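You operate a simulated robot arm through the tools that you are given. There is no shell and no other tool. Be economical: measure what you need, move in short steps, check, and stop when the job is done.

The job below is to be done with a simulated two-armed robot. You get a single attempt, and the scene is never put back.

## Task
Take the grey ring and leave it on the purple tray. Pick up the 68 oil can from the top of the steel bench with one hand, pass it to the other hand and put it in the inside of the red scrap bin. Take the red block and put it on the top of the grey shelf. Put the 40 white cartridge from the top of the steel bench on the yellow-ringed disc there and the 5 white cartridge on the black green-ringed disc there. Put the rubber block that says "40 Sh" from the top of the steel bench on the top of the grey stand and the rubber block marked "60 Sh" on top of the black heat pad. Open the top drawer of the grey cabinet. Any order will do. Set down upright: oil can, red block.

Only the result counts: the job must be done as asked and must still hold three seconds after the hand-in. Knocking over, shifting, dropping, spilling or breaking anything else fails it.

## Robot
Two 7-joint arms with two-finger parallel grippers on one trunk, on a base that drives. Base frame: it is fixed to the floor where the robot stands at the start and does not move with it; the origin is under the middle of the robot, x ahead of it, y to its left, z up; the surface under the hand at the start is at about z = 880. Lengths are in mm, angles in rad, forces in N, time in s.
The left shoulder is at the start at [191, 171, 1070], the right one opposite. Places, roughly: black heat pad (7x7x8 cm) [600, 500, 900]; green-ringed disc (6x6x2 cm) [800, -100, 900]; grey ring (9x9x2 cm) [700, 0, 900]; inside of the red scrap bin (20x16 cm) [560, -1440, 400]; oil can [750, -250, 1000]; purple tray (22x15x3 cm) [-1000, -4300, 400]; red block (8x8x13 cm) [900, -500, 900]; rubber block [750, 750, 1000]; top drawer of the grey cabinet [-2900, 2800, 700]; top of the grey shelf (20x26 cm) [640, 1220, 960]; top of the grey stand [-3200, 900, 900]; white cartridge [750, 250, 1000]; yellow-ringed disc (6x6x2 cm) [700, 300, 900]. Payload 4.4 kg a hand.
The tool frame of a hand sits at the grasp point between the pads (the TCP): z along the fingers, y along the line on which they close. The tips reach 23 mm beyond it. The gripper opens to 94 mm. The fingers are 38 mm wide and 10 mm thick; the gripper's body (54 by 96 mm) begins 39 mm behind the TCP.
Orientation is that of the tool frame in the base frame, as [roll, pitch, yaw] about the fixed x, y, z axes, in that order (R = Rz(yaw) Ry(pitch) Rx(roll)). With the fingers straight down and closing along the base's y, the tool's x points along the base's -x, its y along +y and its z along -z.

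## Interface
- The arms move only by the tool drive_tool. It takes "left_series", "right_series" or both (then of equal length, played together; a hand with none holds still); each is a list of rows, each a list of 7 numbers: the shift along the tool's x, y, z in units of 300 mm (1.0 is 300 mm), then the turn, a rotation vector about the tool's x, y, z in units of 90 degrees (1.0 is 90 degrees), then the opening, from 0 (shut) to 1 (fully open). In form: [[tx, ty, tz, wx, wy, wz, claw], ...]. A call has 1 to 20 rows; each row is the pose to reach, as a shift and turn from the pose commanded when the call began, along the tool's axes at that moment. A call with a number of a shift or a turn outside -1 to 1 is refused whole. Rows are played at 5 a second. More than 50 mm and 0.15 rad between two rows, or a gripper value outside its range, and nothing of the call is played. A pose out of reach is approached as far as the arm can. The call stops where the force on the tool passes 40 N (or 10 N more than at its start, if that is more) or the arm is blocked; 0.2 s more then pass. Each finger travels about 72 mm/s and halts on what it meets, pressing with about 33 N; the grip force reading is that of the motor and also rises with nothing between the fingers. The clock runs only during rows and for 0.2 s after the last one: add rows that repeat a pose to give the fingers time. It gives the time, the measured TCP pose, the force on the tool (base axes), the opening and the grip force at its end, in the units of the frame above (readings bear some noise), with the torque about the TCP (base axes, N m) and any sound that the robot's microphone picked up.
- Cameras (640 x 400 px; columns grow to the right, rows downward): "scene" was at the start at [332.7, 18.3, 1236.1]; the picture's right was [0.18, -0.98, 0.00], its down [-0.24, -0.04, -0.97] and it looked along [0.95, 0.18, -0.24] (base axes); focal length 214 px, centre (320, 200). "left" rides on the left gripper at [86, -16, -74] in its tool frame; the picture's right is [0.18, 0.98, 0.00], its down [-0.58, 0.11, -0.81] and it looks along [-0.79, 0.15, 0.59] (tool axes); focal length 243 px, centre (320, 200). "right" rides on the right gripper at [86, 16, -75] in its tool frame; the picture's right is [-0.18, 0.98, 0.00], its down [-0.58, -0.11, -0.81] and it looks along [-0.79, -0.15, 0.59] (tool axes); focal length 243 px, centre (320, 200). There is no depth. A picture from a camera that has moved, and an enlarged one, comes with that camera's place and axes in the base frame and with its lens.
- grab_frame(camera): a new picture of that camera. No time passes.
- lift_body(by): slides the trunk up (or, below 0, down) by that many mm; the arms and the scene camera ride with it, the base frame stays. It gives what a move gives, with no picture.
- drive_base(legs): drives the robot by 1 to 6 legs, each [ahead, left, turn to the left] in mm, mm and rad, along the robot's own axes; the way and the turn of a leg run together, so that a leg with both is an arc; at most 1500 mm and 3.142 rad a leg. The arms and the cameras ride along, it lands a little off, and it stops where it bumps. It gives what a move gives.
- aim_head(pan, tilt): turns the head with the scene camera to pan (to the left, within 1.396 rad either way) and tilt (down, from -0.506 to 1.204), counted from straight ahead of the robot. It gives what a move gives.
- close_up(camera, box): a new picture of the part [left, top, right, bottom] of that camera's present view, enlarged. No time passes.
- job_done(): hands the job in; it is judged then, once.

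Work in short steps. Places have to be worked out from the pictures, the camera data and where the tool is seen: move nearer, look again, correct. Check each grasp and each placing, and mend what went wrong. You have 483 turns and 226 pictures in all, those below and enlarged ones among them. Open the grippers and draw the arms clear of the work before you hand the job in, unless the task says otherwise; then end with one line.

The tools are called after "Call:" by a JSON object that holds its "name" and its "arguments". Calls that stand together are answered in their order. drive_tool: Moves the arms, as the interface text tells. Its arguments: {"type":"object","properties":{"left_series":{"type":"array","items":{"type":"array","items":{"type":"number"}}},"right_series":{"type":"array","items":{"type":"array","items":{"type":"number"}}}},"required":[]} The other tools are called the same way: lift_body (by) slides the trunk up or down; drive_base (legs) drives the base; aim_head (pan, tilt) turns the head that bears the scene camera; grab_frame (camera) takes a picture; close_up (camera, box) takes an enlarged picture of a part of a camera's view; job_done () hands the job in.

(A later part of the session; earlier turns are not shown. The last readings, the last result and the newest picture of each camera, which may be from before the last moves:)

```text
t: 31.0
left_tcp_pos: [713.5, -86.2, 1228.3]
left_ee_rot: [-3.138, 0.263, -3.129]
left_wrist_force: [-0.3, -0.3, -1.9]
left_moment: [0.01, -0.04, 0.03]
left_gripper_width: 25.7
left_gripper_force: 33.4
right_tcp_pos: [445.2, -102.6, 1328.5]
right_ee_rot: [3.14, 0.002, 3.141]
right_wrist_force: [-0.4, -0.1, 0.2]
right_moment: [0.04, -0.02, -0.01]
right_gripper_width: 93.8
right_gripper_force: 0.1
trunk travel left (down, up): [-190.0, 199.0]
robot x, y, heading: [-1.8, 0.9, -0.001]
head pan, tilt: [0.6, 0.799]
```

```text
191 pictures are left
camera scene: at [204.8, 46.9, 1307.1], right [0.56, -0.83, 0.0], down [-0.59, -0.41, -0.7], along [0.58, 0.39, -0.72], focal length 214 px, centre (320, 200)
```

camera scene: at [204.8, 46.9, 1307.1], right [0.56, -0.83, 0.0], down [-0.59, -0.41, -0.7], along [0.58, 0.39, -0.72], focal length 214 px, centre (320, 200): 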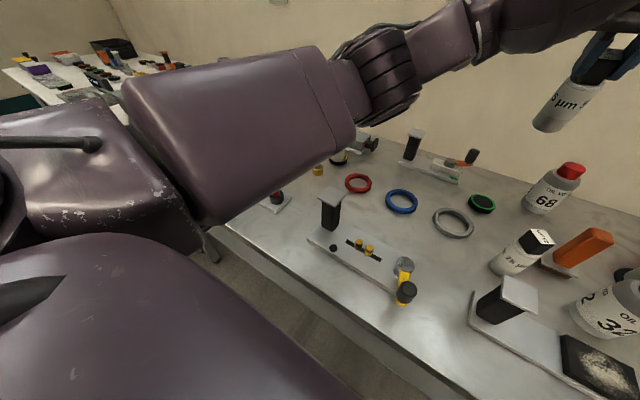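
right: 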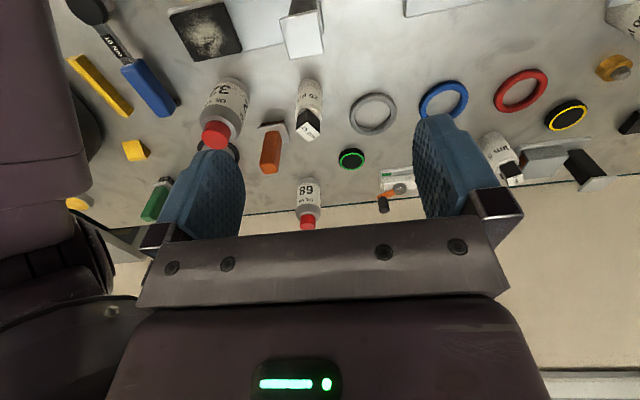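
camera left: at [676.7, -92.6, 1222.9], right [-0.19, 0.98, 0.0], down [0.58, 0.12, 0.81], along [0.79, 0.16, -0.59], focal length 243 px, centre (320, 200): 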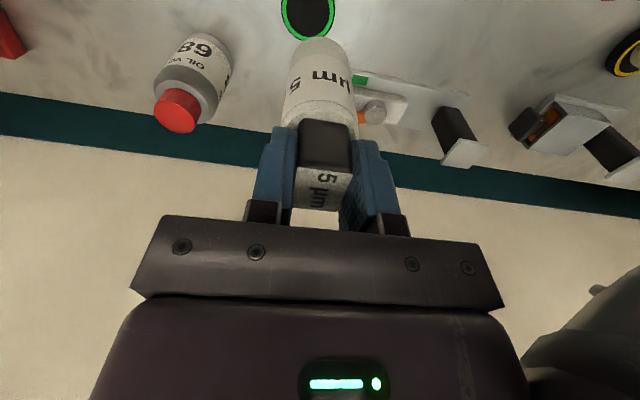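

I issue a zero-shift row to see where the commanded pose is now.

Call:
{"name": "drive_tool", "arguments": {"left_series": [[0, 0, 0, 0, 0, 0, 0], [0, 0, 0, 0, 0, 0, 0], [0, 0, 0, 0, 0, 0, 0]]}}

```text
t: 31.8
left_tcp_pos: [715.6, -85.2, 1226.4]
left_ee_rot: [-3.14, 0.258, -3.13]
left_wrist_force: [-0.4, -0.2, -1.0]
left_moment: [-0.02, 0.07, 0.03]
left_gripper_width: 25.5
left_gripper_force: 32.8
right_tcp_pos: [447.4, -102.7, 1326.3]
right_ee_rot: [-3.142, -0.002, 3.141]
right_wrist_force: [0.0, 0.0, -0.2]
right_moment: [0.0, -0.03, 0.01]
right_gripper_width: 94.1
right_gripper_force: 0.1
trunk travel left (down, up): [-190.0, 199.0]
robot x, y, heading: [1.1, -2.5, -0.0]
head pan, tilt: [0.6, 0.799]
```

The commanded pose equals the measured one (tilted 0.26). I level the tool and move toward (771, -86, 1120), then check the elbow.

Call:
{"name": "drive_tool", "arguments": {"left_series": [[-0.02, 0, 0.1, 0, 0.05, 0, 0], [-0.04, 0, 0.2, 0, 0.1, 0, 0], [-0.065, 0, 0.3, 0, 0.14, 0, 0], [-0.089, 0, 0.393, 0, 0.1655, 0, 0], [-0.089, 0, 0.393, 0, 0.1655, 0, 0]]}}

Call:
{"name": "grab_frame", "arguments": {"camera": "scene"}}

```text
t: 33.0
left_tcp_pos: [769.7, -84.9, 1118.9]
left_ee_rot: [-3.14, -0.002, -3.132]
left_wrist_force: [0.0, 0.2, -0.3]
left_moment: [0.0, 0.01, 0.02]
left_gripper_width: 25.4
left_gripper_force: 33.1
right_tcp_pos: [448.1, -101.8, 1326.4]
right_ee_rot: [-3.139, -0.001, -3.14]
right_wrist_force: [-0.9, 0.4, -0.1]
right_moment: [-0.02, -0.03, -0.01]
right_gripper_width: 94.2
right_gripper_force: 0.1
trunk travel left (down, up): [-190.0, 199.0]
robot x, y, heading: [0.6, 3.3, 0.001]
head pan, tilt: [0.6, 0.799]
```

```text
190 pictures are left
camera scene: at [206.4, 47.0, 1306.5], right [0.57, -0.82, 0.0], down [-0.59, -0.41, -0.7], along [0.58, 0.39, -0.72], focal length 214 px, centre (320, 200)
```

scene: 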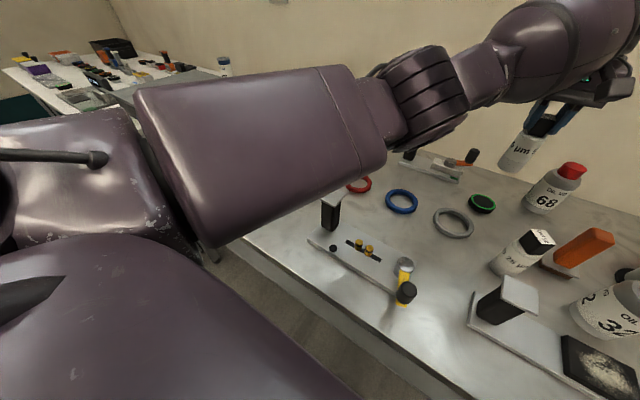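

To take the elbow off the post's line I lift the hand a bit and drive the base 120 mm to the right.

Call:
{"name": "drive_tool", "arguments": {"left_series": [[0, 0, -0.1, 0, 0, 0, 0], [0, 0, -0.2, 0, 0, 0, 0], [0, 0, -0.2, 0, 0, 0, 0]]}}

Call:
{"name": "drive_base", "arguments": {"legs": [[0, -120, 0]]}}

Call:
{"name": "aim_head", "arguments": {"pan": 0.2, "tilt": 0.75}}

Call:
{"name": "grab_frame", "arguments": {"camera": "scene"}}

```text
t: 33.8
left_tcp_pos: [775.5, -75.3, 1163.3]
left_ee_rot: [3.132, -0.017, -3.116]
left_wrist_force: [0.0, 0.1, -0.8]
left_moment: [0.01, 0.01, -0.01]
left_gripper_width: 25.5
left_gripper_force: 32.6
right_tcp_pos: [449.5, -103.9, 1326.1]
right_ee_rot: [-3.141, -0.003, -3.142]
right_wrist_force: [0.3, -0.5, 1.0]
right_moment: [-0.02, 0.01, 0.04]
right_gripper_width: 94.0
right_gripper_force: 0.1
trunk travel left (down, up): [-190.0, 199.0]
robot x, y, heading: [-0.3, 2.3, 0.004]
head pan, tilt: [0.6, 0.799]
```

```text
t: 35.5
left_tcp_pos: [775.5, -192.6, 1168.3]
left_ee_rot: [3.141, -0.015, -3.112]
left_wrist_force: [0.1, -1.1, -0.3]
left_moment: [0.02, -0.01, -0.02]
left_gripper_width: 25.5
left_gripper_force: 33.0
right_tcp_pos: [448.2, -222.4, 1326.3]
right_ee_rot: [-3.141, 0.001, -3.139]
right_wrist_force: [-0.1, -0.2, 0.6]
right_moment: [-0.02, -0.01, 0.0]
right_gripper_width: 93.9
right_gripper_force: 0.0
trunk travel left (down, up): [-190.0, 199.0]
robot x, y, heading: [0.3, -117.3, 0.007]
head pan, tilt: [0.6, 0.799]
```

```text
t: 36.4
left_tcp_pos: [778.1, -189.1, 1167.1]
left_ee_rot: [3.14, -0.016, -3.108]
left_wrist_force: [-1.4, 0.5, -0.9]
left_moment: [-0.01, 0.05, 0.05]
left_gripper_width: 25.6
left_gripper_force: 33.4
right_tcp_pos: [447.9, -222.5, 1326.6]
right_ee_rot: [3.141, 0.0, -3.14]
right_wrist_force: [0.5, 0.1, 0.3]
right_moment: [0.05, 0.02, -0.01]
right_gripper_width: 93.8
right_gripper_force: 0.1
trunk travel left (down, up): [-190.0, 199.0]
robot x, y, heading: [0.8, -117.3, -0.002]
head pan, tilt: [0.201, 0.75]
```

```text
189 pictures are left
camera scene: at [221.4, -101.4, 1310.3], right [0.2, -0.98, 0.0], down [-0.67, -0.14, -0.73], along [0.72, 0.15, -0.68], focal length 214 px, centre (320, 200)
```

scene: 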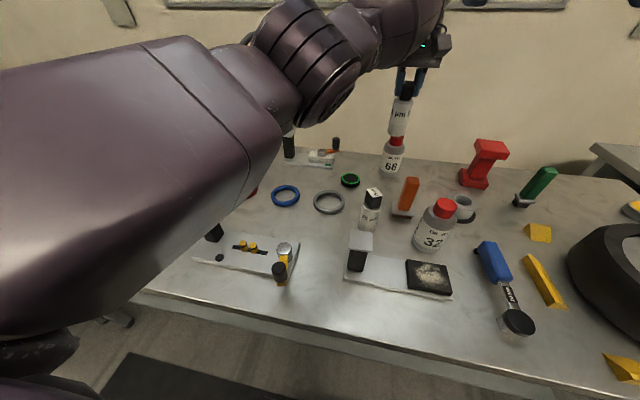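

Clear view now. Move the hand back to (771, -86) and lower to z≈1060.

Call:
{"name": "drive_tool", "arguments": {"left_series": [[0.01, 0.12, 0.08, 0, -0.01, 0, 0], [0.015, 0.23, 0.16, 0, -0.01, 0, 0], [0.015, 0.345, 0.26, 0, -0.01, 0, 0], [0.015, 0.345, 0.365, 0, -0.01, 0, 0], [0.015, 0.345, 0.365, 0, -0.01, 0, 0]]}}

Call:
{"name": "grab_frame", "arguments": {"camera": "scene"}}

Call:
{"name": "close_up", "arguments": {"camera": "left", "box": [240, 0, 400, 100]}}

```text
t: 37.6
left_tcp_pos: [766.6, -88.5, 1059.6]
left_ee_rot: [-3.14, 0.002, -3.112]
left_wrist_force: [-0.1, 0.2, -0.6]
left_moment: [-0.02, 0.02, -0.02]
left_gripper_width: 25.5
left_gripper_force: 33.4
right_tcp_pos: [446.8, -221.3, 1327.2]
right_ee_rot: [-3.141, -0.002, -3.14]
right_wrist_force: [0.6, 0.1, -1.1]
right_moment: [0.02, -0.01, 0.03]
right_gripper_width: 93.8
right_gripper_force: 0.1
trunk travel left (down, up): [-190.0, 199.0]
robot x, y, heading: [-2.3, -121.1, -0.0]
head pan, tilt: [0.201, 0.75]
```

```text
188 pictures are left
camera scene: at [220.8, -100.9, 1310.6], right [0.2, -0.98, 0.0], down [-0.67, -0.14, -0.73], along [0.72, 0.15, -0.68], focal length 214 px, centre (320, 200)
```

scene: 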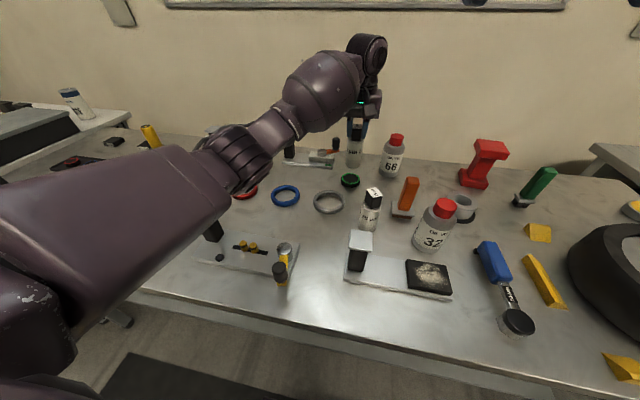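

```text
4.00 times, centred on (320, 50) of left
camera zoom: at [680.8, -107.1, 1135.8], right [-0.21, 0.98, 0.0], down [0.58, 0.13, 0.81], along [0.79, 0.17, -0.59], focal length 970 px, centre (320, 800)
```

zoom: 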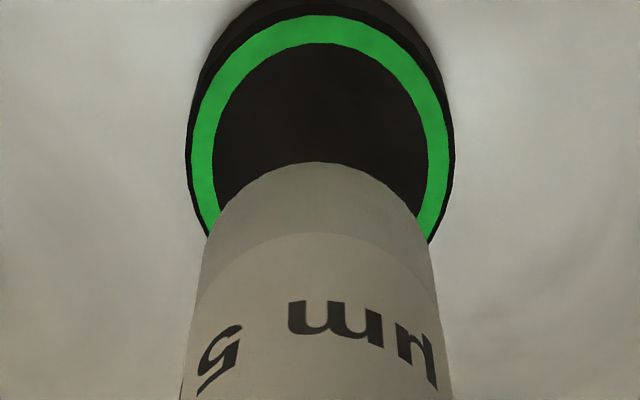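

Disc is centred under the tool axis. I lower 45 mm then creep to contact.

Call:
{"name": "drive_tool", "arguments": {"left_series": [[0, 0, 0.07, 0, 0, 0, 0], [0, 0, 0.13, 0, 0, 0, 0], [0, 0, 0.15, 0, 0, 0, 0], [0, 0, 0.15, 0, 0, 0, 0]]}}

Call:
{"name": "drive_tool", "arguments": {"left_series": [[0, 0, 0.004, 0, 0, 0, 0], [0, 0, 0.008, 0, 0, 0, 0], [0, 0, 0.012, 0, 0, 0, 0], [0, 0, 0.012, 0, 0, 0, 0]]}}

Call:
{"name": "close_up", "arguments": {"camera": "scene", "box": [310, 110, 406, 200]}}

```text
t: 38.6
left_tcp_pos: [768.3, -88.8, 1014.3]
left_ee_rot: [3.138, 0.003, -3.111]
left_wrist_force: [0.1, 0.0, -1.0]
left_moment: [-0.03, 0.0, 0.02]
left_gripper_width: 25.6
left_gripper_force: 33.2
right_tcp_pos: [448.6, -221.8, 1327.3]
right_ee_rot: [-3.141, 0.001, -3.139]
right_wrist_force: [0.3, -0.2, -0.6]
right_moment: [0.01, -0.01, 0.0]
right_gripper_width: 94.2
right_gripper_force: 0.0
trunk travel left (down, up): [-190.0, 199.0]
robot x, y, heading: [0.6, -116.5, 0.004]
head pan, tilt: [0.201, 0.75]
```

```text
t: 39.6
left_tcp_pos: [767.3, -89.2, 1010.7]
left_ee_rot: [3.14, 0.003, -3.112]
left_wrist_force: [0.3, 0.4, -1.5]
left_moment: [0.01, 0.01, 0.0]
left_gripper_width: 25.5
left_gripper_force: 33.0
right_tcp_pos: [448.0, -222.7, 1326.4]
right_ee_rot: [3.14, 0.001, -3.141]
right_wrist_force: [0.2, -0.2, -0.6]
right_moment: [-0.01, 0.02, 0.03]
right_gripper_width: 93.8
right_gripper_force: 0.0
trunk travel left (down, up): [-190.0, 199.0]
robot x, y, heading: [3.9, -116.7, -0.002]
head pan, tilt: [0.201, 0.75]
```

```text
4.44 times, centred on (358, 155) of scene
camera zoom: at [221.4, -101.4, 1310.3], right [0.2, -0.98, 0.0], down [-0.67, -0.14, -0.73], along [0.72, 0.15, -0.68], focal length 953 px, centre (151, 400)
```

zoom: 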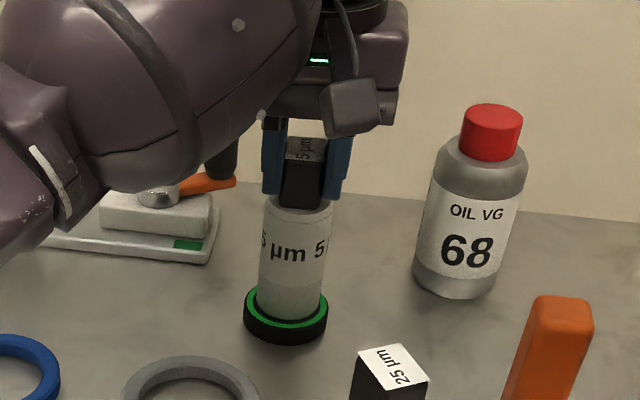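

Centred over the ring and nearly touching. I creep another 3 mm.

Call:
{"name": "drive_tool", "arguments": {"left_series": [[0, 0, 0.004, 0, 0, 0, 0], [0, 0, 0.008, 0, 0, 0, 0], [0, 0, 0.008, 0, 0, 0, 0]]}}

```text
t: 40.4
left_tcp_pos: [767.5, -88.7, 1010.4]
left_ee_rot: [3.141, 0.004, -3.111]
left_wrist_force: [-1.0, 0.7, 9.4]
left_moment: [0.13, 0.14, 0.01]
left_gripper_width: 25.3
left_gripper_force: 32.7
right_tcp_pos: [447.1, -221.3, 1327.6]
right_ee_rot: [-3.141, 0.002, -3.14]
right_wrist_force: [-0.1, 0.3, 0.3]
right_moment: [0.01, -0.01, 0.0]
right_gripper_width: 93.9
right_gripper_force: 0.2
trunk travel left (down, up): [-190.0, 199.0]
robot x, y, heading: [3.4, -122.3, -0.002]
head pan, tilt: [0.201, 0.75]
```

Contact (9 N). Ease up 1 mm, open, retreat.

Call:
{"name": "drive_tool", "arguments": {"left_series": [[0, 0, -0.003, 0, 0, 0, 0], [0, 0, -0.003, 0, 0, 0, 0.3], [0, 0, -0.003, 0, 0, 0, 0.5], [0, 0, -0.003, 0, 0, 0, 0.7], [0, 0, -0.1, 0, 0, 0, 0.7], [0, 0, -0.24, 0, 0, 0, 0.7], [0, 0, -0.38, 0, 0, 0, 1], [0, 0, -0.38, 0, 0, 0, 1]]}}

Call:
{"name": "close_up", "arguments": {"camera": "scene", "box": [260, 110, 452, 230]}}

Call:
{"name": "close_up", "arguments": {"camera": "left", "box": [160, 0, 480, 200]}}

```text
t: 42.2
left_tcp_pos: [769.0, -87.3, 1119.5]
left_ee_rot: [3.14, 0.0, -3.112]
left_wrist_force: [1.3, 0.7, -1.1]
left_moment: [0.01, 0.01, -0.01]
left_gripper_width: 94.2
left_gripper_force: 0.0
right_tcp_pos: [448.5, -222.1, 1325.9]
right_ee_rot: [-3.141, -0.002, -3.14]
right_wrist_force: [0.1, 0.4, -0.2]
right_moment: [0.0, 0.03, 0.0]
right_gripper_width: 94.0
right_gripper_force: 0.0
trunk travel left (down, up): [-190.0, 199.0]
robot x, y, heading: [1.2, -119.9, 0.006]
head pan, tilt: [0.201, 0.75]
```

```text
3.33 times, centred on (356, 170) of scene
camera zoom: at [222.3, -101.3, 1310.0], right [0.2, -0.98, 0.0], down [-0.67, -0.14, -0.73], along [0.72, 0.15, -0.68], focal length 715 px, centre (200, 300)
```

zoom: 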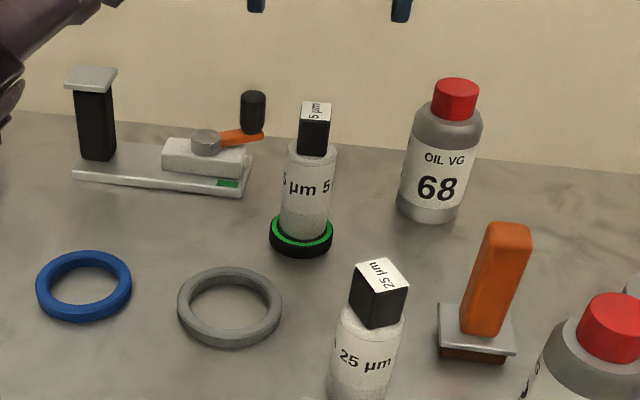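

```text
2.00 times, centred on (320, 100) of left
camera zoom: at [683.3, -105.7, 1195.0], right [-0.21, 0.98, 0.0], down [0.58, 0.13, 0.81], along [0.79, 0.17, -0.59], focal length 485 px, centre (320, 400)
```

zoom: 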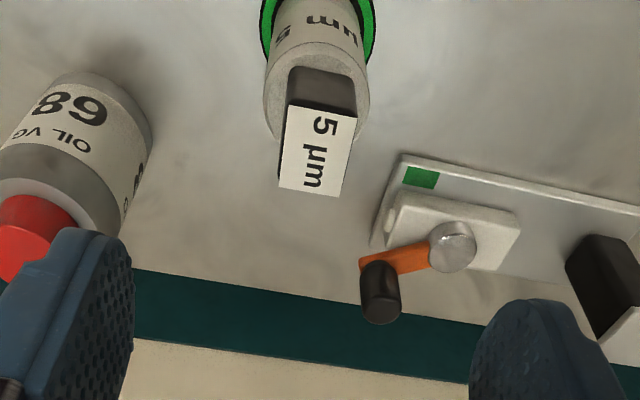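

The 5 cartridge is in place on the green-ringed disc. Now I look right toward the scrap bin and floor.

Call:
{"name": "aim_head", "arguments": {"pan": -1.25, "tilt": 0.5}}

Call:
{"name": "grab_frame", "arguments": {"camera": "scene"}}

```text
t: 43.8
left_tcp_pos: [768.9, -87.5, 1119.9]
left_ee_rot: [3.14, 0.001, -3.112]
left_wrist_force: [-0.6, 0.0, -0.3]
left_moment: [0.0, 0.01, 0.01]
left_gripper_width: 94.1
left_gripper_force: 0.0
right_tcp_pos: [447.4, -221.8, 1326.7]
right_ee_rot: [-3.141, 0.001, -3.139]
right_wrist_force: [-0.2, -0.1, 0.7]
right_moment: [0.01, -0.01, -0.02]
right_gripper_width: 94.0
right_gripper_force: 0.1
trunk travel left (down, up): [-190.0, 199.0]
robot x, y, heading: [0.9, -122.2, 0.0]
head pan, tilt: [-1.25, 0.499]
```

```text
183 pictures are left
camera scene: at [169.1, -204.3, 1332.3], right [-0.95, -0.32, 0.0], down [-0.15, 0.45, -0.88], along [0.28, -0.83, -0.48], focal length 214 px, centre (320, 200)
```

scene: 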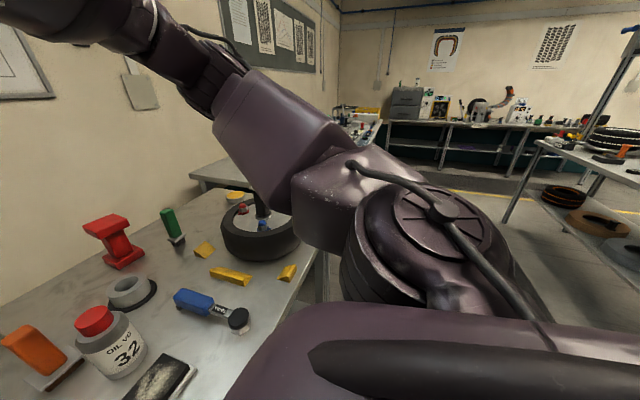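

The arm blocks the view of the bin. I retract the left hand, then drive 800 mm right to look at the bin.

Call:
{"name": "drive_tool", "arguments": {"left_series": [[0.1, 0.1, -0.1, 0, 0, 0, 1], [0.2, 0.2, -0.2, 0, 0, 0, 1], [0.33, 0.28, -0.25, 0, 0, 0, 1], [0.46, 0.35, -0.3, 0, 0, 0, 1], [0.6, 0.42, -0.3, 0, 0, 0, 1], [0.7, 0.5, -0.3, 0, 0, 0, 1]]}}

Call:
{"name": "drive_base", "arguments": {"legs": [[0, -800, 0]]}}

Call:
{"name": "aim_head", "arguments": {"pan": -0.6, "tilt": 0.7}}

Call:
{"name": "grab_frame", "arguments": {"camera": "scene"}}

```text
refused: row 1 steps farther than a row can; nothing moved
```

```text
t: 51.1
left_tcp_pos: [773.6, -865.5, 1121.0]
left_ee_rot: [3.139, 0.004, -3.099]
left_wrist_force: [0.4, 1.2, 0.2]
left_moment: [0.0, -0.02, 0.03]
left_gripper_width: 94.1
left_gripper_force: 0.1
right_tcp_pos: [454.4, -1002.1, 1326.4]
right_ee_rot: [3.141, 0.0, -3.128]
right_wrist_force: [0.3, 0.3, 0.5]
right_moment: [0.01, -0.02, 0.0]
right_gripper_width: 93.8
right_gripper_force: 0.0
trunk travel left (down, up): [-190.0, 199.0]
robot x, y, heading: [11.2, -903.6, 0.009]
head pan, tilt: [-1.25, 0.499]
```

```text
t: 52.1
left_tcp_pos: [773.1, -865.0, 1121.1]
left_ee_rot: [3.14, 0.0, -3.099]
left_wrist_force: [0.1, -0.4, -0.2]
left_moment: [-0.01, 0.03, 0.02]
left_gripper_width: 94.0
left_gripper_force: 0.1
right_tcp_pos: [454.5, -1003.3, 1327.0]
right_ee_rot: [3.141, 0.0, -3.127]
right_wrist_force: [-0.1, 0.2, -0.5]
right_moment: [0.01, -0.02, 0.0]
right_gripper_width: 94.1
right_gripper_force: 0.0
trunk travel left (down, up): [-190.0, 199.0]
robot x, y, heading: [7.3, -904.8, 0.012]
head pan, tilt: [-0.6, 0.7]
```

```text
182 pictures are left
camera scene: at [216.5, -950.1, 1314.6], right [-0.55, -0.83, 0.0], down [-0.54, 0.36, -0.77], along [0.64, -0.42, -0.64], focal length 214 px, centre (320, 200)
```

scene: 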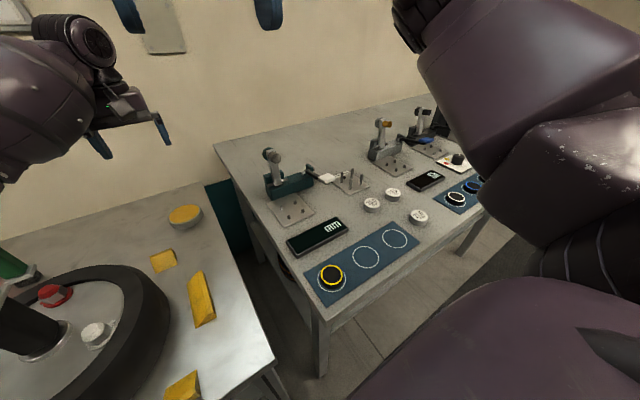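

The bench has a neighbour on the right; the bin isn't visible yet. I retract the left hand in smaller steps, back off and drive further right.

Call:
{"name": "drive_tool", "arguments": {"left_series": [[0.1, 0.05, -0.08, 0, 0, 0, 1], [0.2, 0.1, -0.16, 0, 0, 0, 1], [0.3, 0.15, -0.24, 0, 0, 0, 1], [0.4, 0.2, -0.32, 0, 0, 0, 1], [0.5, 0.25, -0.4, 0, 0, 0, 1], [0.6, 0.3, -0.48, 0, 0, 0, 1], [0.7, 0.35, -0.5, 0, 0, 0, 1]]}}

Call:
{"name": "drive_base", "arguments": {"legs": [[-500, 0, 0], [0, -400, 0]]}}

Call:
{"name": "aim_head", "arguments": {"pan": 0.0, "tilt": 0.7}}

Call:
{"name": "grab_frame", "arguments": {"camera": "scene"}}

```text
t: 53.7
left_tcp_pos: [557.6, -767.3, 1269.1]
left_ee_rot: [3.14, 0.002, -3.1]
left_wrist_force: [0.7, 0.2, 0.2]
left_moment: [-0.05, 0.01, -0.02]
left_gripper_width: 94.0
left_gripper_force: 0.0
right_tcp_pos: [453.1, -1002.2, 1327.1]
right_ee_rot: [-3.14, -0.002, -3.127]
right_wrist_force: [0.2, 0.2, -0.2]
right_moment: [-0.01, 0.01, 0.01]
right_gripper_width: 93.8
right_gripper_force: 0.0
trunk travel left (down, up): [-190.0, 199.0]
robot x, y, heading: [4.3, -909.7, 0.011]
head pan, tilt: [-0.6, 0.7]
```

```text
t: 60.2
left_tcp_pos: [77.7, -1167.9, 1270.0]
left_ee_rot: [3.14, 0.002, -3.097]
left_wrist_force: [-0.2, 0.4, -0.2]
left_moment: [0.05, 0.0, 0.02]
left_gripper_width: 93.8
left_gripper_force: 0.1
right_tcp_pos: [-24.2, -1403.8, 1326.4]
right_ee_rot: [3.142, 0.0, -3.124]
right_wrist_force: [0.6, -0.3, 0.0]
right_moment: [-0.01, -0.04, -0.05]
right_gripper_width: 94.2
right_gripper_force: 0.1
trunk travel left (down, up): [-190.0, 199.0]
robot x, y, heading: [-471.9, -1305.8, 0.021]
head pan, tilt: [-0.6, 0.7]
```

```text
t: 61.2
left_tcp_pos: [78.8, -1167.1, 1269.1]
left_ee_rot: [3.141, 0.002, -3.095]
left_wrist_force: [-0.2, 0.2, -0.8]
left_moment: [0.01, 0.0, 0.0]
left_gripper_width: 94.1
left_gripper_force: 0.1
right_tcp_pos: [-24.3, -1402.0, 1325.9]
right_ee_rot: [-3.141, 0.0, -3.125]
right_wrist_force: [-0.2, -0.7, -0.3]
right_moment: [0.0, -0.02, 0.01]
right_gripper_width: 93.8
right_gripper_force: 0.1
trunk travel left (down, up): [-190.0, 199.0]
robot x, y, heading: [-471.8, -1307.0, 0.015]
head pan, tilt: [0.0, 0.7]
```

```text
181 pictures are left
camera scene: at [-248.9, -1302.2, 1314.6], right [0.02, -1.0, 0.0], down [-0.64, -0.01, -0.76], along [0.76, 0.01, -0.64], focal length 214 px, centre (320, 200)
```

scene: 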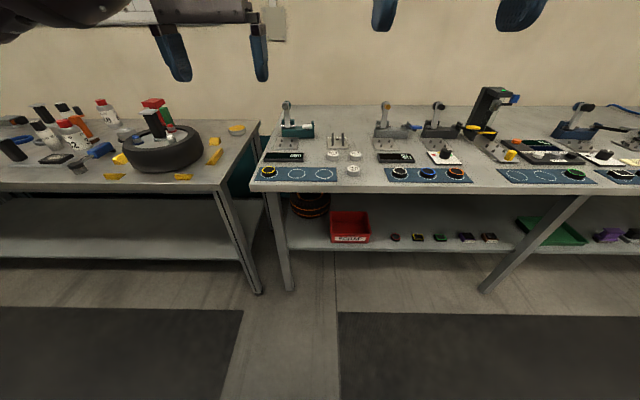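

The red bin sits on the lower shelf of the right-hand bench. I zoom in on it.

Call:
{"name": "close_up", "arguments": {"camera": "scene", "box": [270, 160, 430, 260]}}

Call:
{"name": "close_up", "arguments": {"camera": "scene", "box": [60, 80, 260, 205]}}

```text
4.00 times, centred on (350, 210) of scene
camera zoom: at [-248.9, -1302.2, 1314.6], right [0.02, -1.0, 0.0], down [-0.64, -0.01, -0.76], along [0.76, 0.01, -0.64], focal length 858 px, centre (200, 160)
```

zoom: 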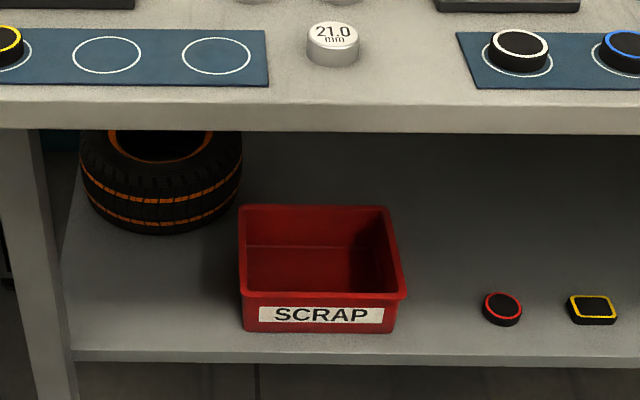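

```text
3.20 times, centred on (160, 142) of scene
camera zoom: at [-248.9, -1302.2, 1314.6], right [0.02, -1.0, 0.0], down [-0.64, -0.01, -0.76], along [0.76, 0.01, -0.64], focal length 686 px, centre (832, 384)
```

zoom: 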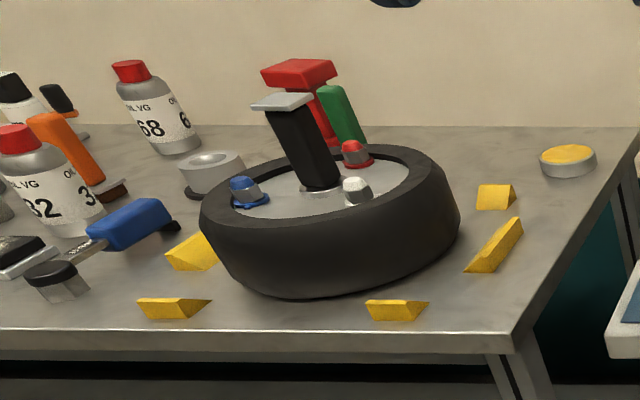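

The bin (rim z≈457, floor ≈390) sits under the bench top, so it must be filled with a forward-tilted hand. Plan: the left hand takes the can from its left side with a 45° tilt on the body, leaving the cap for the right hand, which then places it. I drive back in front of the can.

Call:
{"name": "drive_base", "arguments": {"legs": [[0, 1080, -0.015], [472, 0, 0]]}}

Call:
{"name": "aim_head", "arguments": {"pan": 0.0, "tilt": 0.65}}

Call:
{"name": "grab_frame", "arguments": {"camera": "scene"}}

```text
t: 73.3
left_tcp_pos: [551.1, -124.8, 1269.6]
left_ee_rot: [3.14, 0.002, -3.137]
left_wrist_force: [-0.7, 0.1, -0.9]
left_moment: [-0.01, 0.01, 0.0]
left_gripper_width: 94.1
left_gripper_force: 0.0
right_tcp_pos: [438.7, -354.7, 1327.1]
right_ee_rot: [3.141, 0.001, 3.115]
right_wrist_force: [-0.7, 0.0, -0.8]
right_moment: [0.02, -0.01, -0.01]
right_gripper_width: 94.0
right_gripper_force: 0.1
trunk travel left (down, up): [-190.0, 199.0]
robot x, y, heading: [-4.3, -244.6, -0.023]
head pan, tilt: [0.0, 0.7]
```

```text
t: 74.0
left_tcp_pos: [549.3, -124.6, 1269.3]
left_ee_rot: [3.14, 0.002, -3.139]
left_wrist_force: [0.5, -0.6, -0.8]
left_moment: [-0.01, -0.01, -0.01]
left_gripper_width: 94.1
left_gripper_force: 0.0
right_tcp_pos: [437.8, -356.1, 1327.2]
right_ee_rot: [3.141, 0.001, 3.116]
right_wrist_force: [-0.1, -0.7, 0.1]
right_moment: [-0.02, -0.04, -0.01]
right_gripper_width: 93.7
right_gripper_force: 0.0
trunk travel left (down, up): [-190.0, 199.0]
robot x, y, heading: [-7.0, -241.4, -0.026]
head pan, tilt: [0.0, 0.649]
```

```text
178 pictures are left
camera scene: at [219.8, -245.9, 1318.9], right [-0.02, -1.0, 0.0], down [-0.6, 0.01, -0.8], along [0.8, -0.02, -0.6], focal length 214 px, centre (320, 200)
```

scene: 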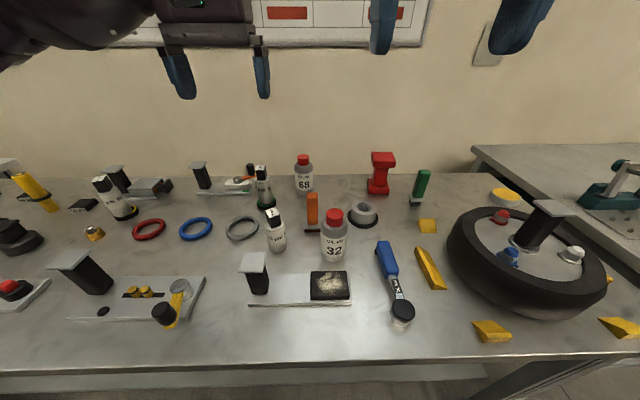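

Good view; all standing. First I yaw the left hand by 90° in free air.

Call:
{"name": "drive_tool", "arguments": {"left_series": [[0, 0, 0, 0, 0, 0.09, 1], [0, 0, 0, 0, 0, 0.18, 1], [0, 0, 0, 0, 0, 0.27, 1], [0, 0, 0, 0, 0, 0.36, 1], [0, 0, 0, 0, 0, 0.45, 1], [0, 0, 0, 0, 0, 0.54, 1], [0, 0, 0, 0, 0, 0.63, 1], [0, 0, 0, 0, 0, 0.72, 1], [0, 0, 0, 0, 0, 0.81, 1], [0, 0, 0, 0, 0, 0.9, 1], [0, 0, 0, 0, 0, 0.985, 1], [0, 0, 0, 0, 0, 0.985, 1]]}}

Call:
{"name": "drive_tool", "arguments": {"left_series": [[0, 0, 0, 0, -0.09, 0, 1], [0, 0, 0, 0, -0.18, 0, 1], [0, 0, 0, 0, -0.27, 0, 1], [0, 0, 0, 0, -0.36, 0, 1], [0, 0, 0, 0, -0.45, 0, 1], [0, 0, 0, 0, -0.5, 0, 1], [0, 0, 0, 0, -0.5, 0, 1]]}}

Call:
{"name": "grab_frame", "arguments": {"camera": "scene"}}

```text
t: 76.5
left_tcp_pos: [549.6, -124.9, 1269.8]
left_ee_rot: [-3.141, -0.002, 1.596]
left_wrist_force: [0.1, 0.1, 0.1]
left_moment: [-0.04, 0.0, 0.0]
left_gripper_width: 93.8
left_gripper_force: 0.0
right_tcp_pos: [437.5, -356.4, 1326.5]
right_ee_rot: [-3.14, 0.0, 3.117]
right_wrist_force: [0.2, 0.1, 0.2]
right_moment: [-0.01, 0.02, -0.01]
right_gripper_width: 94.1
right_gripper_force: 0.2
trunk travel left (down, up): [-190.0, 199.0]
robot x, y, heading: [-6.7, -241.8, -0.025]
head pan, tilt: [0.0, 0.649]
```

```text
t: 78.2
left_tcp_pos: [550.5, -124.8, 1270.0]
left_ee_rot: [3.137, 0.785, 1.594]
left_wrist_force: [1.1, 0.4, -0.8]
left_moment: [0.01, -0.01, 0.03]
left_gripper_width: 93.9
left_gripper_force: 0.1
right_tcp_pos: [438.0, -355.0, 1326.7]
right_ee_rot: [3.14, -0.001, 3.118]
right_wrist_force: [0.4, -0.5, 0.3]
right_moment: [0.0, 0.02, -0.01]
right_gripper_width: 93.9
right_gripper_force: 0.1
trunk travel left (down, up): [-190.0, 199.0]
robot x, y, heading: [-8.5, -238.6, -0.026]
head pan, tilt: [0.0, 0.649]
```

```text
177 pictures are left
camera scene: at [219.5, -245.9, 1319.0], right [-0.02, -1.0, 0.0], down [-0.6, 0.01, -0.8], along [0.8, -0.02, -0.6], focal length 214 px, centre (320, 200)
```

scene: 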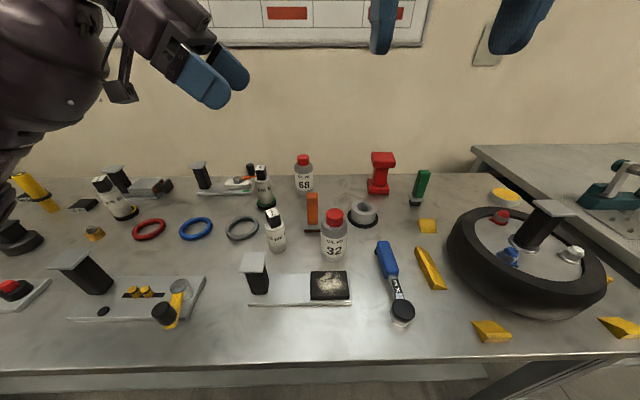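

The tilted pose works. I zoom on the can to refine its position.

Call:
{"name": "close_up", "arguments": {"camera": "scene", "box": [250, 140, 346, 215]}}

```text
5.33 times, centred on (298, 178) of scene
camera zoom: at [219.5, -245.9, 1319.0], right [-0.02, -1.0, 0.0], down [-0.6, 0.01, -0.8], along [0.8, -0.02, -0.6], focal length 1144 px, centre (437, 320)
```

zoom: 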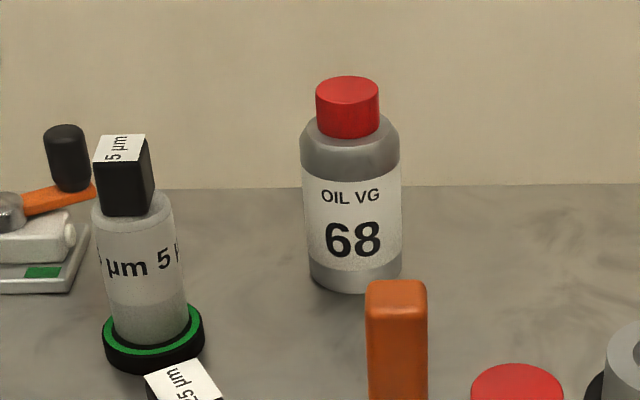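

Can at (857, -208), Ø≈62, cap z≈987–1009. I move the left hand part-way with 10° more tilt.

Call:
{"name": "drive_tool", "arguments": {"left_series": [[0.025, 0.12, 0.06, 0, -0.05, 0, 1], [0.05, 0.24, 0.12, 0, -0.111, 0, 1], [0.075, 0.36, 0.18, 0, -0.111, 0, 1], [0.1, 0.48, 0.24, 0, -0.111, 0, 1], [0.12, 0.58, 0.29, 0, -0.111, 0, 1], [0.13, 0.664, 0.34, 0, -0.111, 0, 1], [0.13, 0.664, 0.34, 0, -0.111, 0, 1]]}}

Call:
{"name": "grab_frame", "arguments": {"camera": "scene"}}

```text
t: 79.8
left_tcp_pos: [750.8, -163.9, 1169.2]
left_ee_rot: [3.136, 0.959, 1.593]
left_wrist_force: [-0.8, 0.5, 0.1]
left_moment: [-0.01, -0.01, 0.01]
left_gripper_width: 93.8
left_gripper_force: 0.0
right_tcp_pos: [437.2, -354.8, 1326.9]
right_ee_rot: [3.14, -0.001, 3.117]
right_wrist_force: [0.9, 1.0, 0.2]
right_moment: [0.02, 0.0, -0.02]
right_gripper_width: 93.7
right_gripper_force: 0.1
trunk travel left (down, up): [-190.0, 199.0]
robot x, y, heading: [-6.2, -240.3, -0.025]
head pan, tilt: [0.0, 0.649]
```

```text
175 pictures are left
camera scene: at [219.1, -245.5, 1319.1], right [-0.02, -1.0, 0.0], down [-0.6, 0.01, -0.8], along [0.8, -0.02, -0.6], focal length 214 px, centre (320, 200)
```

scene: 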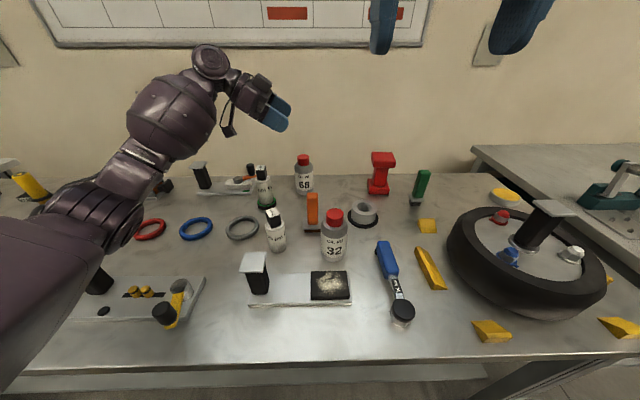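

The elbow would come near the left station post, so I shift the base 150 mm right before continuing.

Call:
{"name": "drive_base", "arguments": {"legs": [[10, -150, 0.025]]}}

```text
t: 81.7
left_tcp_pos: [757.2, -296.5, 1168.3]
left_ee_rot: [3.137, 0.956, 1.624]
left_wrist_force: [0.0, -0.1, 0.0]
left_moment: [0.01, 0.0, 0.02]
left_gripper_width: 94.0
left_gripper_force: 0.1
right_tcp_pos: [447.7, -495.2, 1325.9]
right_ee_rot: [3.141, 0.0, -3.137]
right_wrist_force: [-0.2, 0.5, 0.3]
right_moment: [0.02, -0.03, 0.02]
right_gripper_width: 93.9
right_gripper_force: 0.0
trunk travel left (down, up): [-190.0, 199.0]
robot x, y, heading: [0.3, -392.6, 0.002]
head pan, tilt: [0.0, 0.649]
```

Now move to the pre-grasp pose above the can at (857, -190, 1100).

Call:
{"name": "drive_tool", "arguments": {"left_series": [[0.095, 0.088, -0.036, 0, 0, 0, 1], [0.19, 0.176, -0.072, 0, 0, 0, 1], [0.285, 0.264, -0.108, 0, 0, 0, 1], [0.378, 0.352, -0.143, 0, 0, 0, 1], [0.378, 0.352, -0.143, 0, 0, 0, 1]]}}

Call:
{"name": "aim_head", "arguments": {"pan": 0.15, "tilt": 0.6}}

Call:
{"name": "grab_frame", "arguments": {"camera": "scene"}}

Call:
{"name": "grab_frame", "arguments": {"camera": "left"}}

```text
t: 82.9
left_tcp_pos: [855.1, -191.4, 1099.6]
left_ee_rot: [3.137, 0.958, 1.623]
left_wrist_force: [-0.2, -0.3, 0.1]
left_moment: [0.01, 0.0, 0.0]
left_gripper_width: 93.8
left_gripper_force: 0.0
right_tcp_pos: [449.0, -495.2, 1326.9]
right_ee_rot: [3.14, 0.001, -3.138]
right_wrist_force: [0.5, 0.0, 0.1]
right_moment: [-0.01, -0.01, -0.01]
right_gripper_width: 93.9
right_gripper_force: 0.1
trunk travel left (down, up): [-190.0, 199.0]
robot x, y, heading: [-1.6, -397.2, 0.007]
head pan, tilt: [0.0, 0.649]
```

```text
t: 83.6
left_tcp_pos: [854.7, -193.0, 1099.1]
left_ee_rot: [3.14, 0.958, 1.624]
left_wrist_force: [0.1, -0.4, 0.3]
left_moment: [-0.01, 0.01, 0.03]
left_gripper_width: 93.9
left_gripper_force: 0.1
right_tcp_pos: [449.2, -494.6, 1326.8]
right_ee_rot: [3.141, 0.001, -3.137]
right_wrist_force: [-0.4, -0.4, -0.2]
right_moment: [-0.01, 0.01, -0.03]
right_gripper_width: 94.1
right_gripper_force: 0.0
trunk travel left (down, up): [-190.0, 199.0]
robot x, y, heading: [-1.5, -392.5, 0.002]
head pan, tilt: [0.15, 0.6]
```

```text
174 pictures are left
camera scene: at [228.6, -378.8, 1323.2], right [0.15, -0.99, 0.0], down [-0.56, -0.09, -0.82], along [0.82, 0.13, -0.57], focal length 214 px, centre (320, 200)
```

scene: 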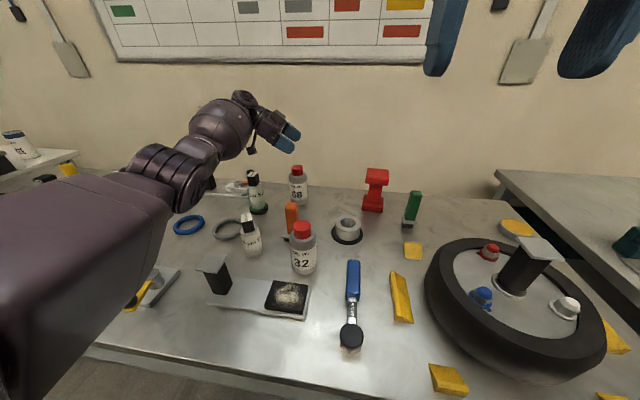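

```text
173 pictures are left
camera left: at [833.8, -81.6, 1072.5], right [0.98, 0.16, -0.15], down [0.09, 0.33, 0.94], along [0.2, -0.93, 0.31], focal length 243 px, centre (320, 200)
```

left: 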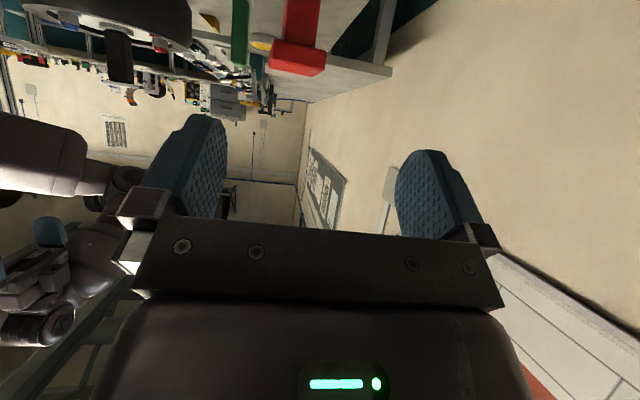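

Alignment plausible. Descend 70 mm straight down and check the fingers straddle the cap.

Call:
{"name": "drive_tool", "arguments": {"left_series": [[0.1, 0, 0.07, 0, 0, 0, 1], [0.191, 0, 0.135, 0, 0, 0, 1], [0.191, 0, 0.135, 0, 0, 0, 1]]}}

Call:
{"name": "close_up", "arguments": {"camera": "scene", "box": [210, 110, 354, 222]}}

Call:
{"name": "grab_frame", "arguments": {"camera": "left"}}

```text
t: 84.4
left_tcp_pos: [856.4, -190.4, 1031.2]
left_ee_rot: [3.134, 0.958, 1.621]
left_wrist_force: [-0.6, 0.0, 0.4]
left_moment: [0.01, -0.01, -0.02]
left_gripper_width: 94.1
left_gripper_force: 0.0
right_tcp_pos: [447.5, -496.0, 1326.7]
right_ee_rot: [3.141, 0.002, -3.138]
right_wrist_force: [-0.2, -0.6, 0.8]
right_moment: [0.0, 0.05, 0.0]
right_gripper_width: 94.3
right_gripper_force: 0.1
trunk travel left (down, up): [-190.0, 199.0]
robot x, y, heading: [-0.6, -394.2, 0.001]
head pan, tilt: [0.15, 0.6]
```

```text
3.57 times, centred on (282, 166) of scene
camera zoom: at [228.2, -378.8, 1323.4], right [0.15, -0.99, 0.0], down [-0.56, -0.09, -0.83], along [0.82, 0.13, -0.56], focal length 766 px, centre (456, 321)
```

zoom: 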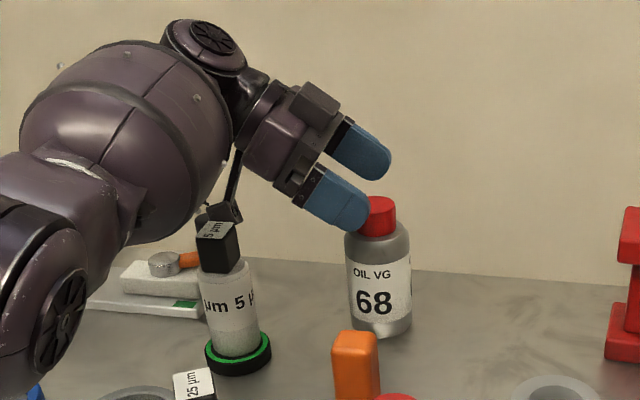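

```text
171 pictures are left
camera left: at [835.0, -80.1, 1004.2], right [0.98, 0.16, -0.15], down [0.09, 0.33, 0.94], along [0.2, -0.93, 0.31], focal length 243 px, centre (320, 200)
```

left: 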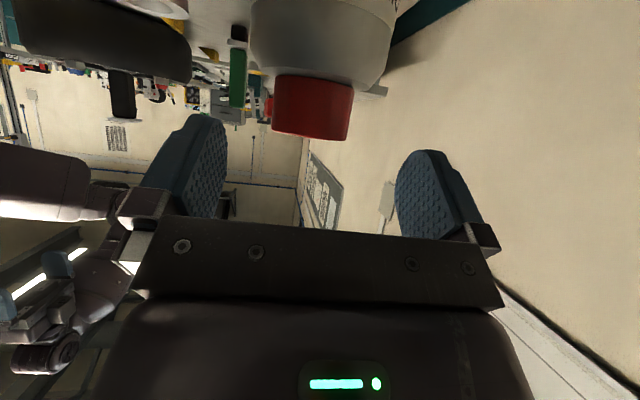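

Clear on all sides. Descend the remaining 80 mm.

Call:
{"name": "drive_tool", "arguments": {"left_series": [[0.06, 0, 0.043, 0, 0, 0, 1], [0.12, 0, 0.085, 0, 0, 0, 1], [0.18, 0, 0.127, 0, 0, 0, 1], [0.2206, 0, 0.156, 0, 0, 0, 1], [0.2206, 0, 0.156, 0, 0, 0, 1]]}}

Call:
{"name": "close_up", "arguments": {"camera": "scene", "box": [170, 110, 362, 230]}}

Call:
{"name": "grab_frame", "arguments": {"camera": "left"}}

```text
t: 85.6
left_tcp_pos: [847.0, -192.6, 965.6]
left_ee_rot: [3.121, 0.958, 1.609]
left_wrist_force: [0.5, 0.3, 0.4]
left_moment: [0.06, 0.02, 0.02]
left_gripper_width: 93.7
left_gripper_force: 0.0
left hand out of reach, approached as far as the arm can: row 2, 3, 4, 5
right_tcp_pos: [446.1, -497.0, 1327.9]
right_ee_rot: [-3.14, 0.003, -3.139]
right_wrist_force: [-1.3, 0.3, 0.0]
right_moment: [0.01, -0.03, -0.01]
right_gripper_width: 93.8
right_gripper_force: 0.0
trunk travel left (down, up): [-190.0, 199.0]
robot x, y, heading: [3.5, -395.3, 0.006]
head pan, tilt: [0.15, 0.6]
```

```text
3.33 times, centred on (266, 170) of scene
camera zoom: at [224.7, -379.6, 1324.6], right [0.15, -0.99, 0.0], down [-0.56, -0.09, -0.83], along [0.82, 0.13, -0.56], focal length 715 px, centre (500, 300)
```

zoom: 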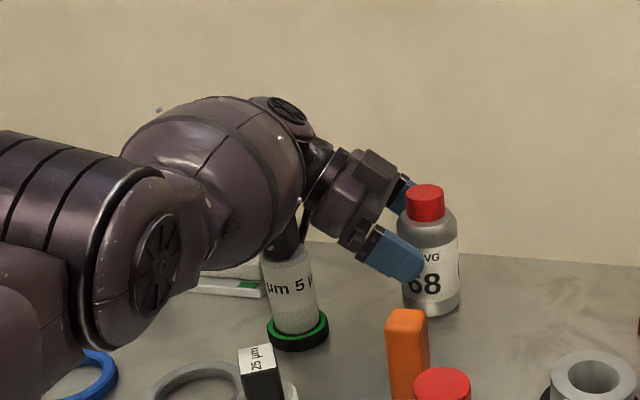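

```text
169 pictures are left
camera left: at [826.3, -81.4, 937.8], right [0.98, 0.16, -0.14], down [0.08, 0.33, 0.94], along [0.2, -0.93, 0.31], focal length 243 px, centre (320, 200)
```

left: 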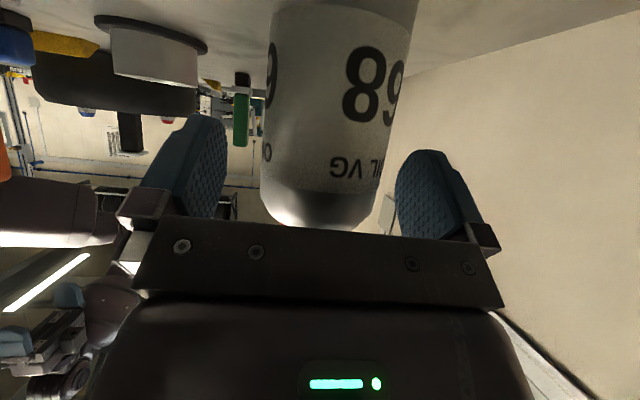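

Out of reach from that side and the forearm comes too near the 5 cartridge. I back straight up and will instead approach the can from the front with the same tilt.

Call:
{"name": "drive_tool", "arguments": {"left_series": [[-0.06, 0, -0.043, 0, 0, 0, 1], [-0.16, 0, -0.113, 0, 0, 0, 1], [-0.28, 0, -0.198, 0, 0, 0, 1], [-0.4, 0, -0.283, 0, 0, 0, 1], [-0.5, 0, -0.353, 0, 0, 0, 1], [-0.5, 0, -0.353, 0, 0, 0, 1]]}}

Call:
{"name": "grab_frame", "arguments": {"camera": "scene"}}

```text
t: 87.0
left_tcp_pos: [860.4, -187.8, 1144.7]
left_ee_rot: [-3.141, 0.959, 1.625]
left_wrist_force: [-1.0, -0.1, -0.1]
left_moment: [0.0, 0.0, 0.02]
left_gripper_width: 94.1
left_gripper_force: 0.1
left hand out of reach, approached as far as the arm can: row 1, 2, 3, 4, 5, 6
right_tcp_pos: [450.3, -494.8, 1325.2]
right_ee_rot: [3.139, -0.001, -3.137]
right_wrist_force: [-0.3, -0.2, 0.5]
right_moment: [-0.02, 0.01, 0.02]
right_gripper_width: 94.1
right_gripper_force: 0.0
trunk travel left (down, up): [-190.0, 199.0]
robot x, y, heading: [0.4, -393.5, 0.005]
head pan, tilt: [0.15, 0.6]
```

```text
168 pictures are left
camera scene: at [229.4, -378.6, 1322.9], right [0.15, -0.99, 0.0], down [-0.56, -0.09, -0.82], along [0.82, 0.13, -0.57], focal length 214 px, centre (320, 200)
```

scene: 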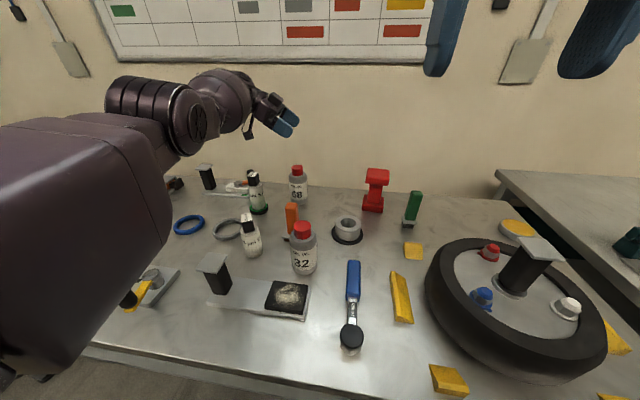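

All still standing. Retract and yaw the left hand so it points forward-down.

Call:
{"name": "drive_tool", "arguments": {"left_series": [[-0.014, -0.064, -0.009, -0.072, 0, -0.051, 1], [-0.028, -0.128, -0.019, -0.143, 0, -0.101, 1], [-0.041, -0.191, -0.028, -0.215, 0, -0.152, 1], [-0.055, -0.255, -0.037, -0.287, 0, -0.203, 1], [-0.069, -0.318, -0.047, -0.359, 0, -0.253, 1], [-0.082, -0.382, -0.056, -0.43, 0, -0.304, 1], [-0.096, -0.445, -0.066, -0.502, 0, -0.354, 1], [-0.11, -0.509, -0.075, -0.574, 0, -0.405, 1], [-0.124, -0.573, -0.084, -0.646, 0, -0.456, 1], [-0.137, -0.636, -0.094, -0.717, 0, -0.506, 1], [-0.151, -0.7, -0.103, -0.789, 0, -0.557, 1], [-0.151, -0.7, -0.103, -0.789, 0, -0.557, 1]]}}

Call:
{"name": "grab_frame", "arguments": {"camera": "scene"}}

```text
t: 89.6
left_tcp_pos: [967.7, -282.9, 1226.9]
left_ee_rot: [-3.137, 0.915, 3.094]
left_wrist_force: [0.4, 1.3, -0.1]
left_moment: [-0.05, 0.01, -0.12]
left_gripper_width: 93.9
left_gripper_force: 0.1
left hand out of reach, approached as far as the arm can: row 1, 2, 3, 4, 5, 6, 7, 8, 9, 10, 11, 12
right_tcp_pos: [448.9, -492.1, 1326.1]
right_ee_rot: [-3.14, 0.0, -3.138]
right_wrist_force: [-0.3, 0.6, 0.6]
right_moment: [-0.08, 0.03, 0.02]
right_gripper_width: 93.9
right_gripper_force: 0.1
trunk travel left (down, up): [-190.0, 199.0]
robot x, y, heading: [3.7, -393.7, 0.01]
head pan, tilt: [0.15, 0.6]
```

```text
167 pictures are left
camera scene: at [228.3, -375.9, 1323.2], right [0.15, -0.99, 0.0], down [-0.56, -0.09, -0.82], along [0.82, 0.12, -0.57], focal length 214 px, centre (320, 200)
```

scene: 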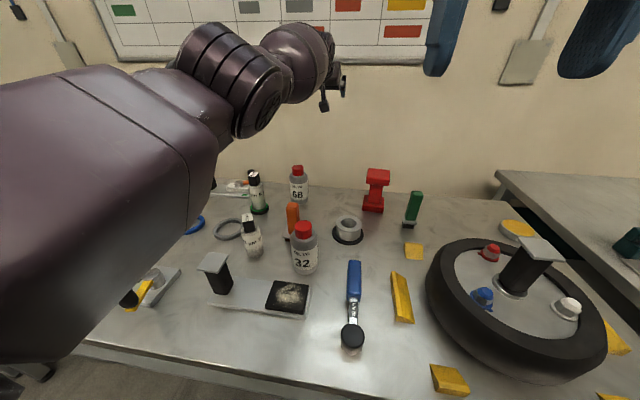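

The solver settled in an odd arm configuration. I send a zero row to see what the commanded pose now is.

Call:
{"name": "drive_tool", "arguments": {"left_series": [[0, 0, 0, 0, 0, 0, 1], [0, 0, 0, 0, 0, 0, 1]]}}

```text
t: 90.2
left_tcp_pos: [966.6, -285.7, 1228.1]
left_ee_rot: [-3.138, 0.915, 3.088]
left_wrist_force: [-0.1, -0.7, -0.1]
left_moment: [-0.02, 0.03, -0.02]
left_gripper_width: 94.1
left_gripper_force: 0.1
right_tcp_pos: [447.7, -494.8, 1327.4]
right_ee_rot: [-3.141, -0.001, -3.139]
right_wrist_force: [0.2, 0.2, -0.4]
right_moment: [0.0, 0.01, 0.0]
right_gripper_width: 94.2
right_gripper_force: 0.0
trunk travel left (down, up): [-190.0, 199.0]
robot x, y, heading: [-0.2, -394.0, 0.007]
head pan, tilt: [0.15, 0.6]
```

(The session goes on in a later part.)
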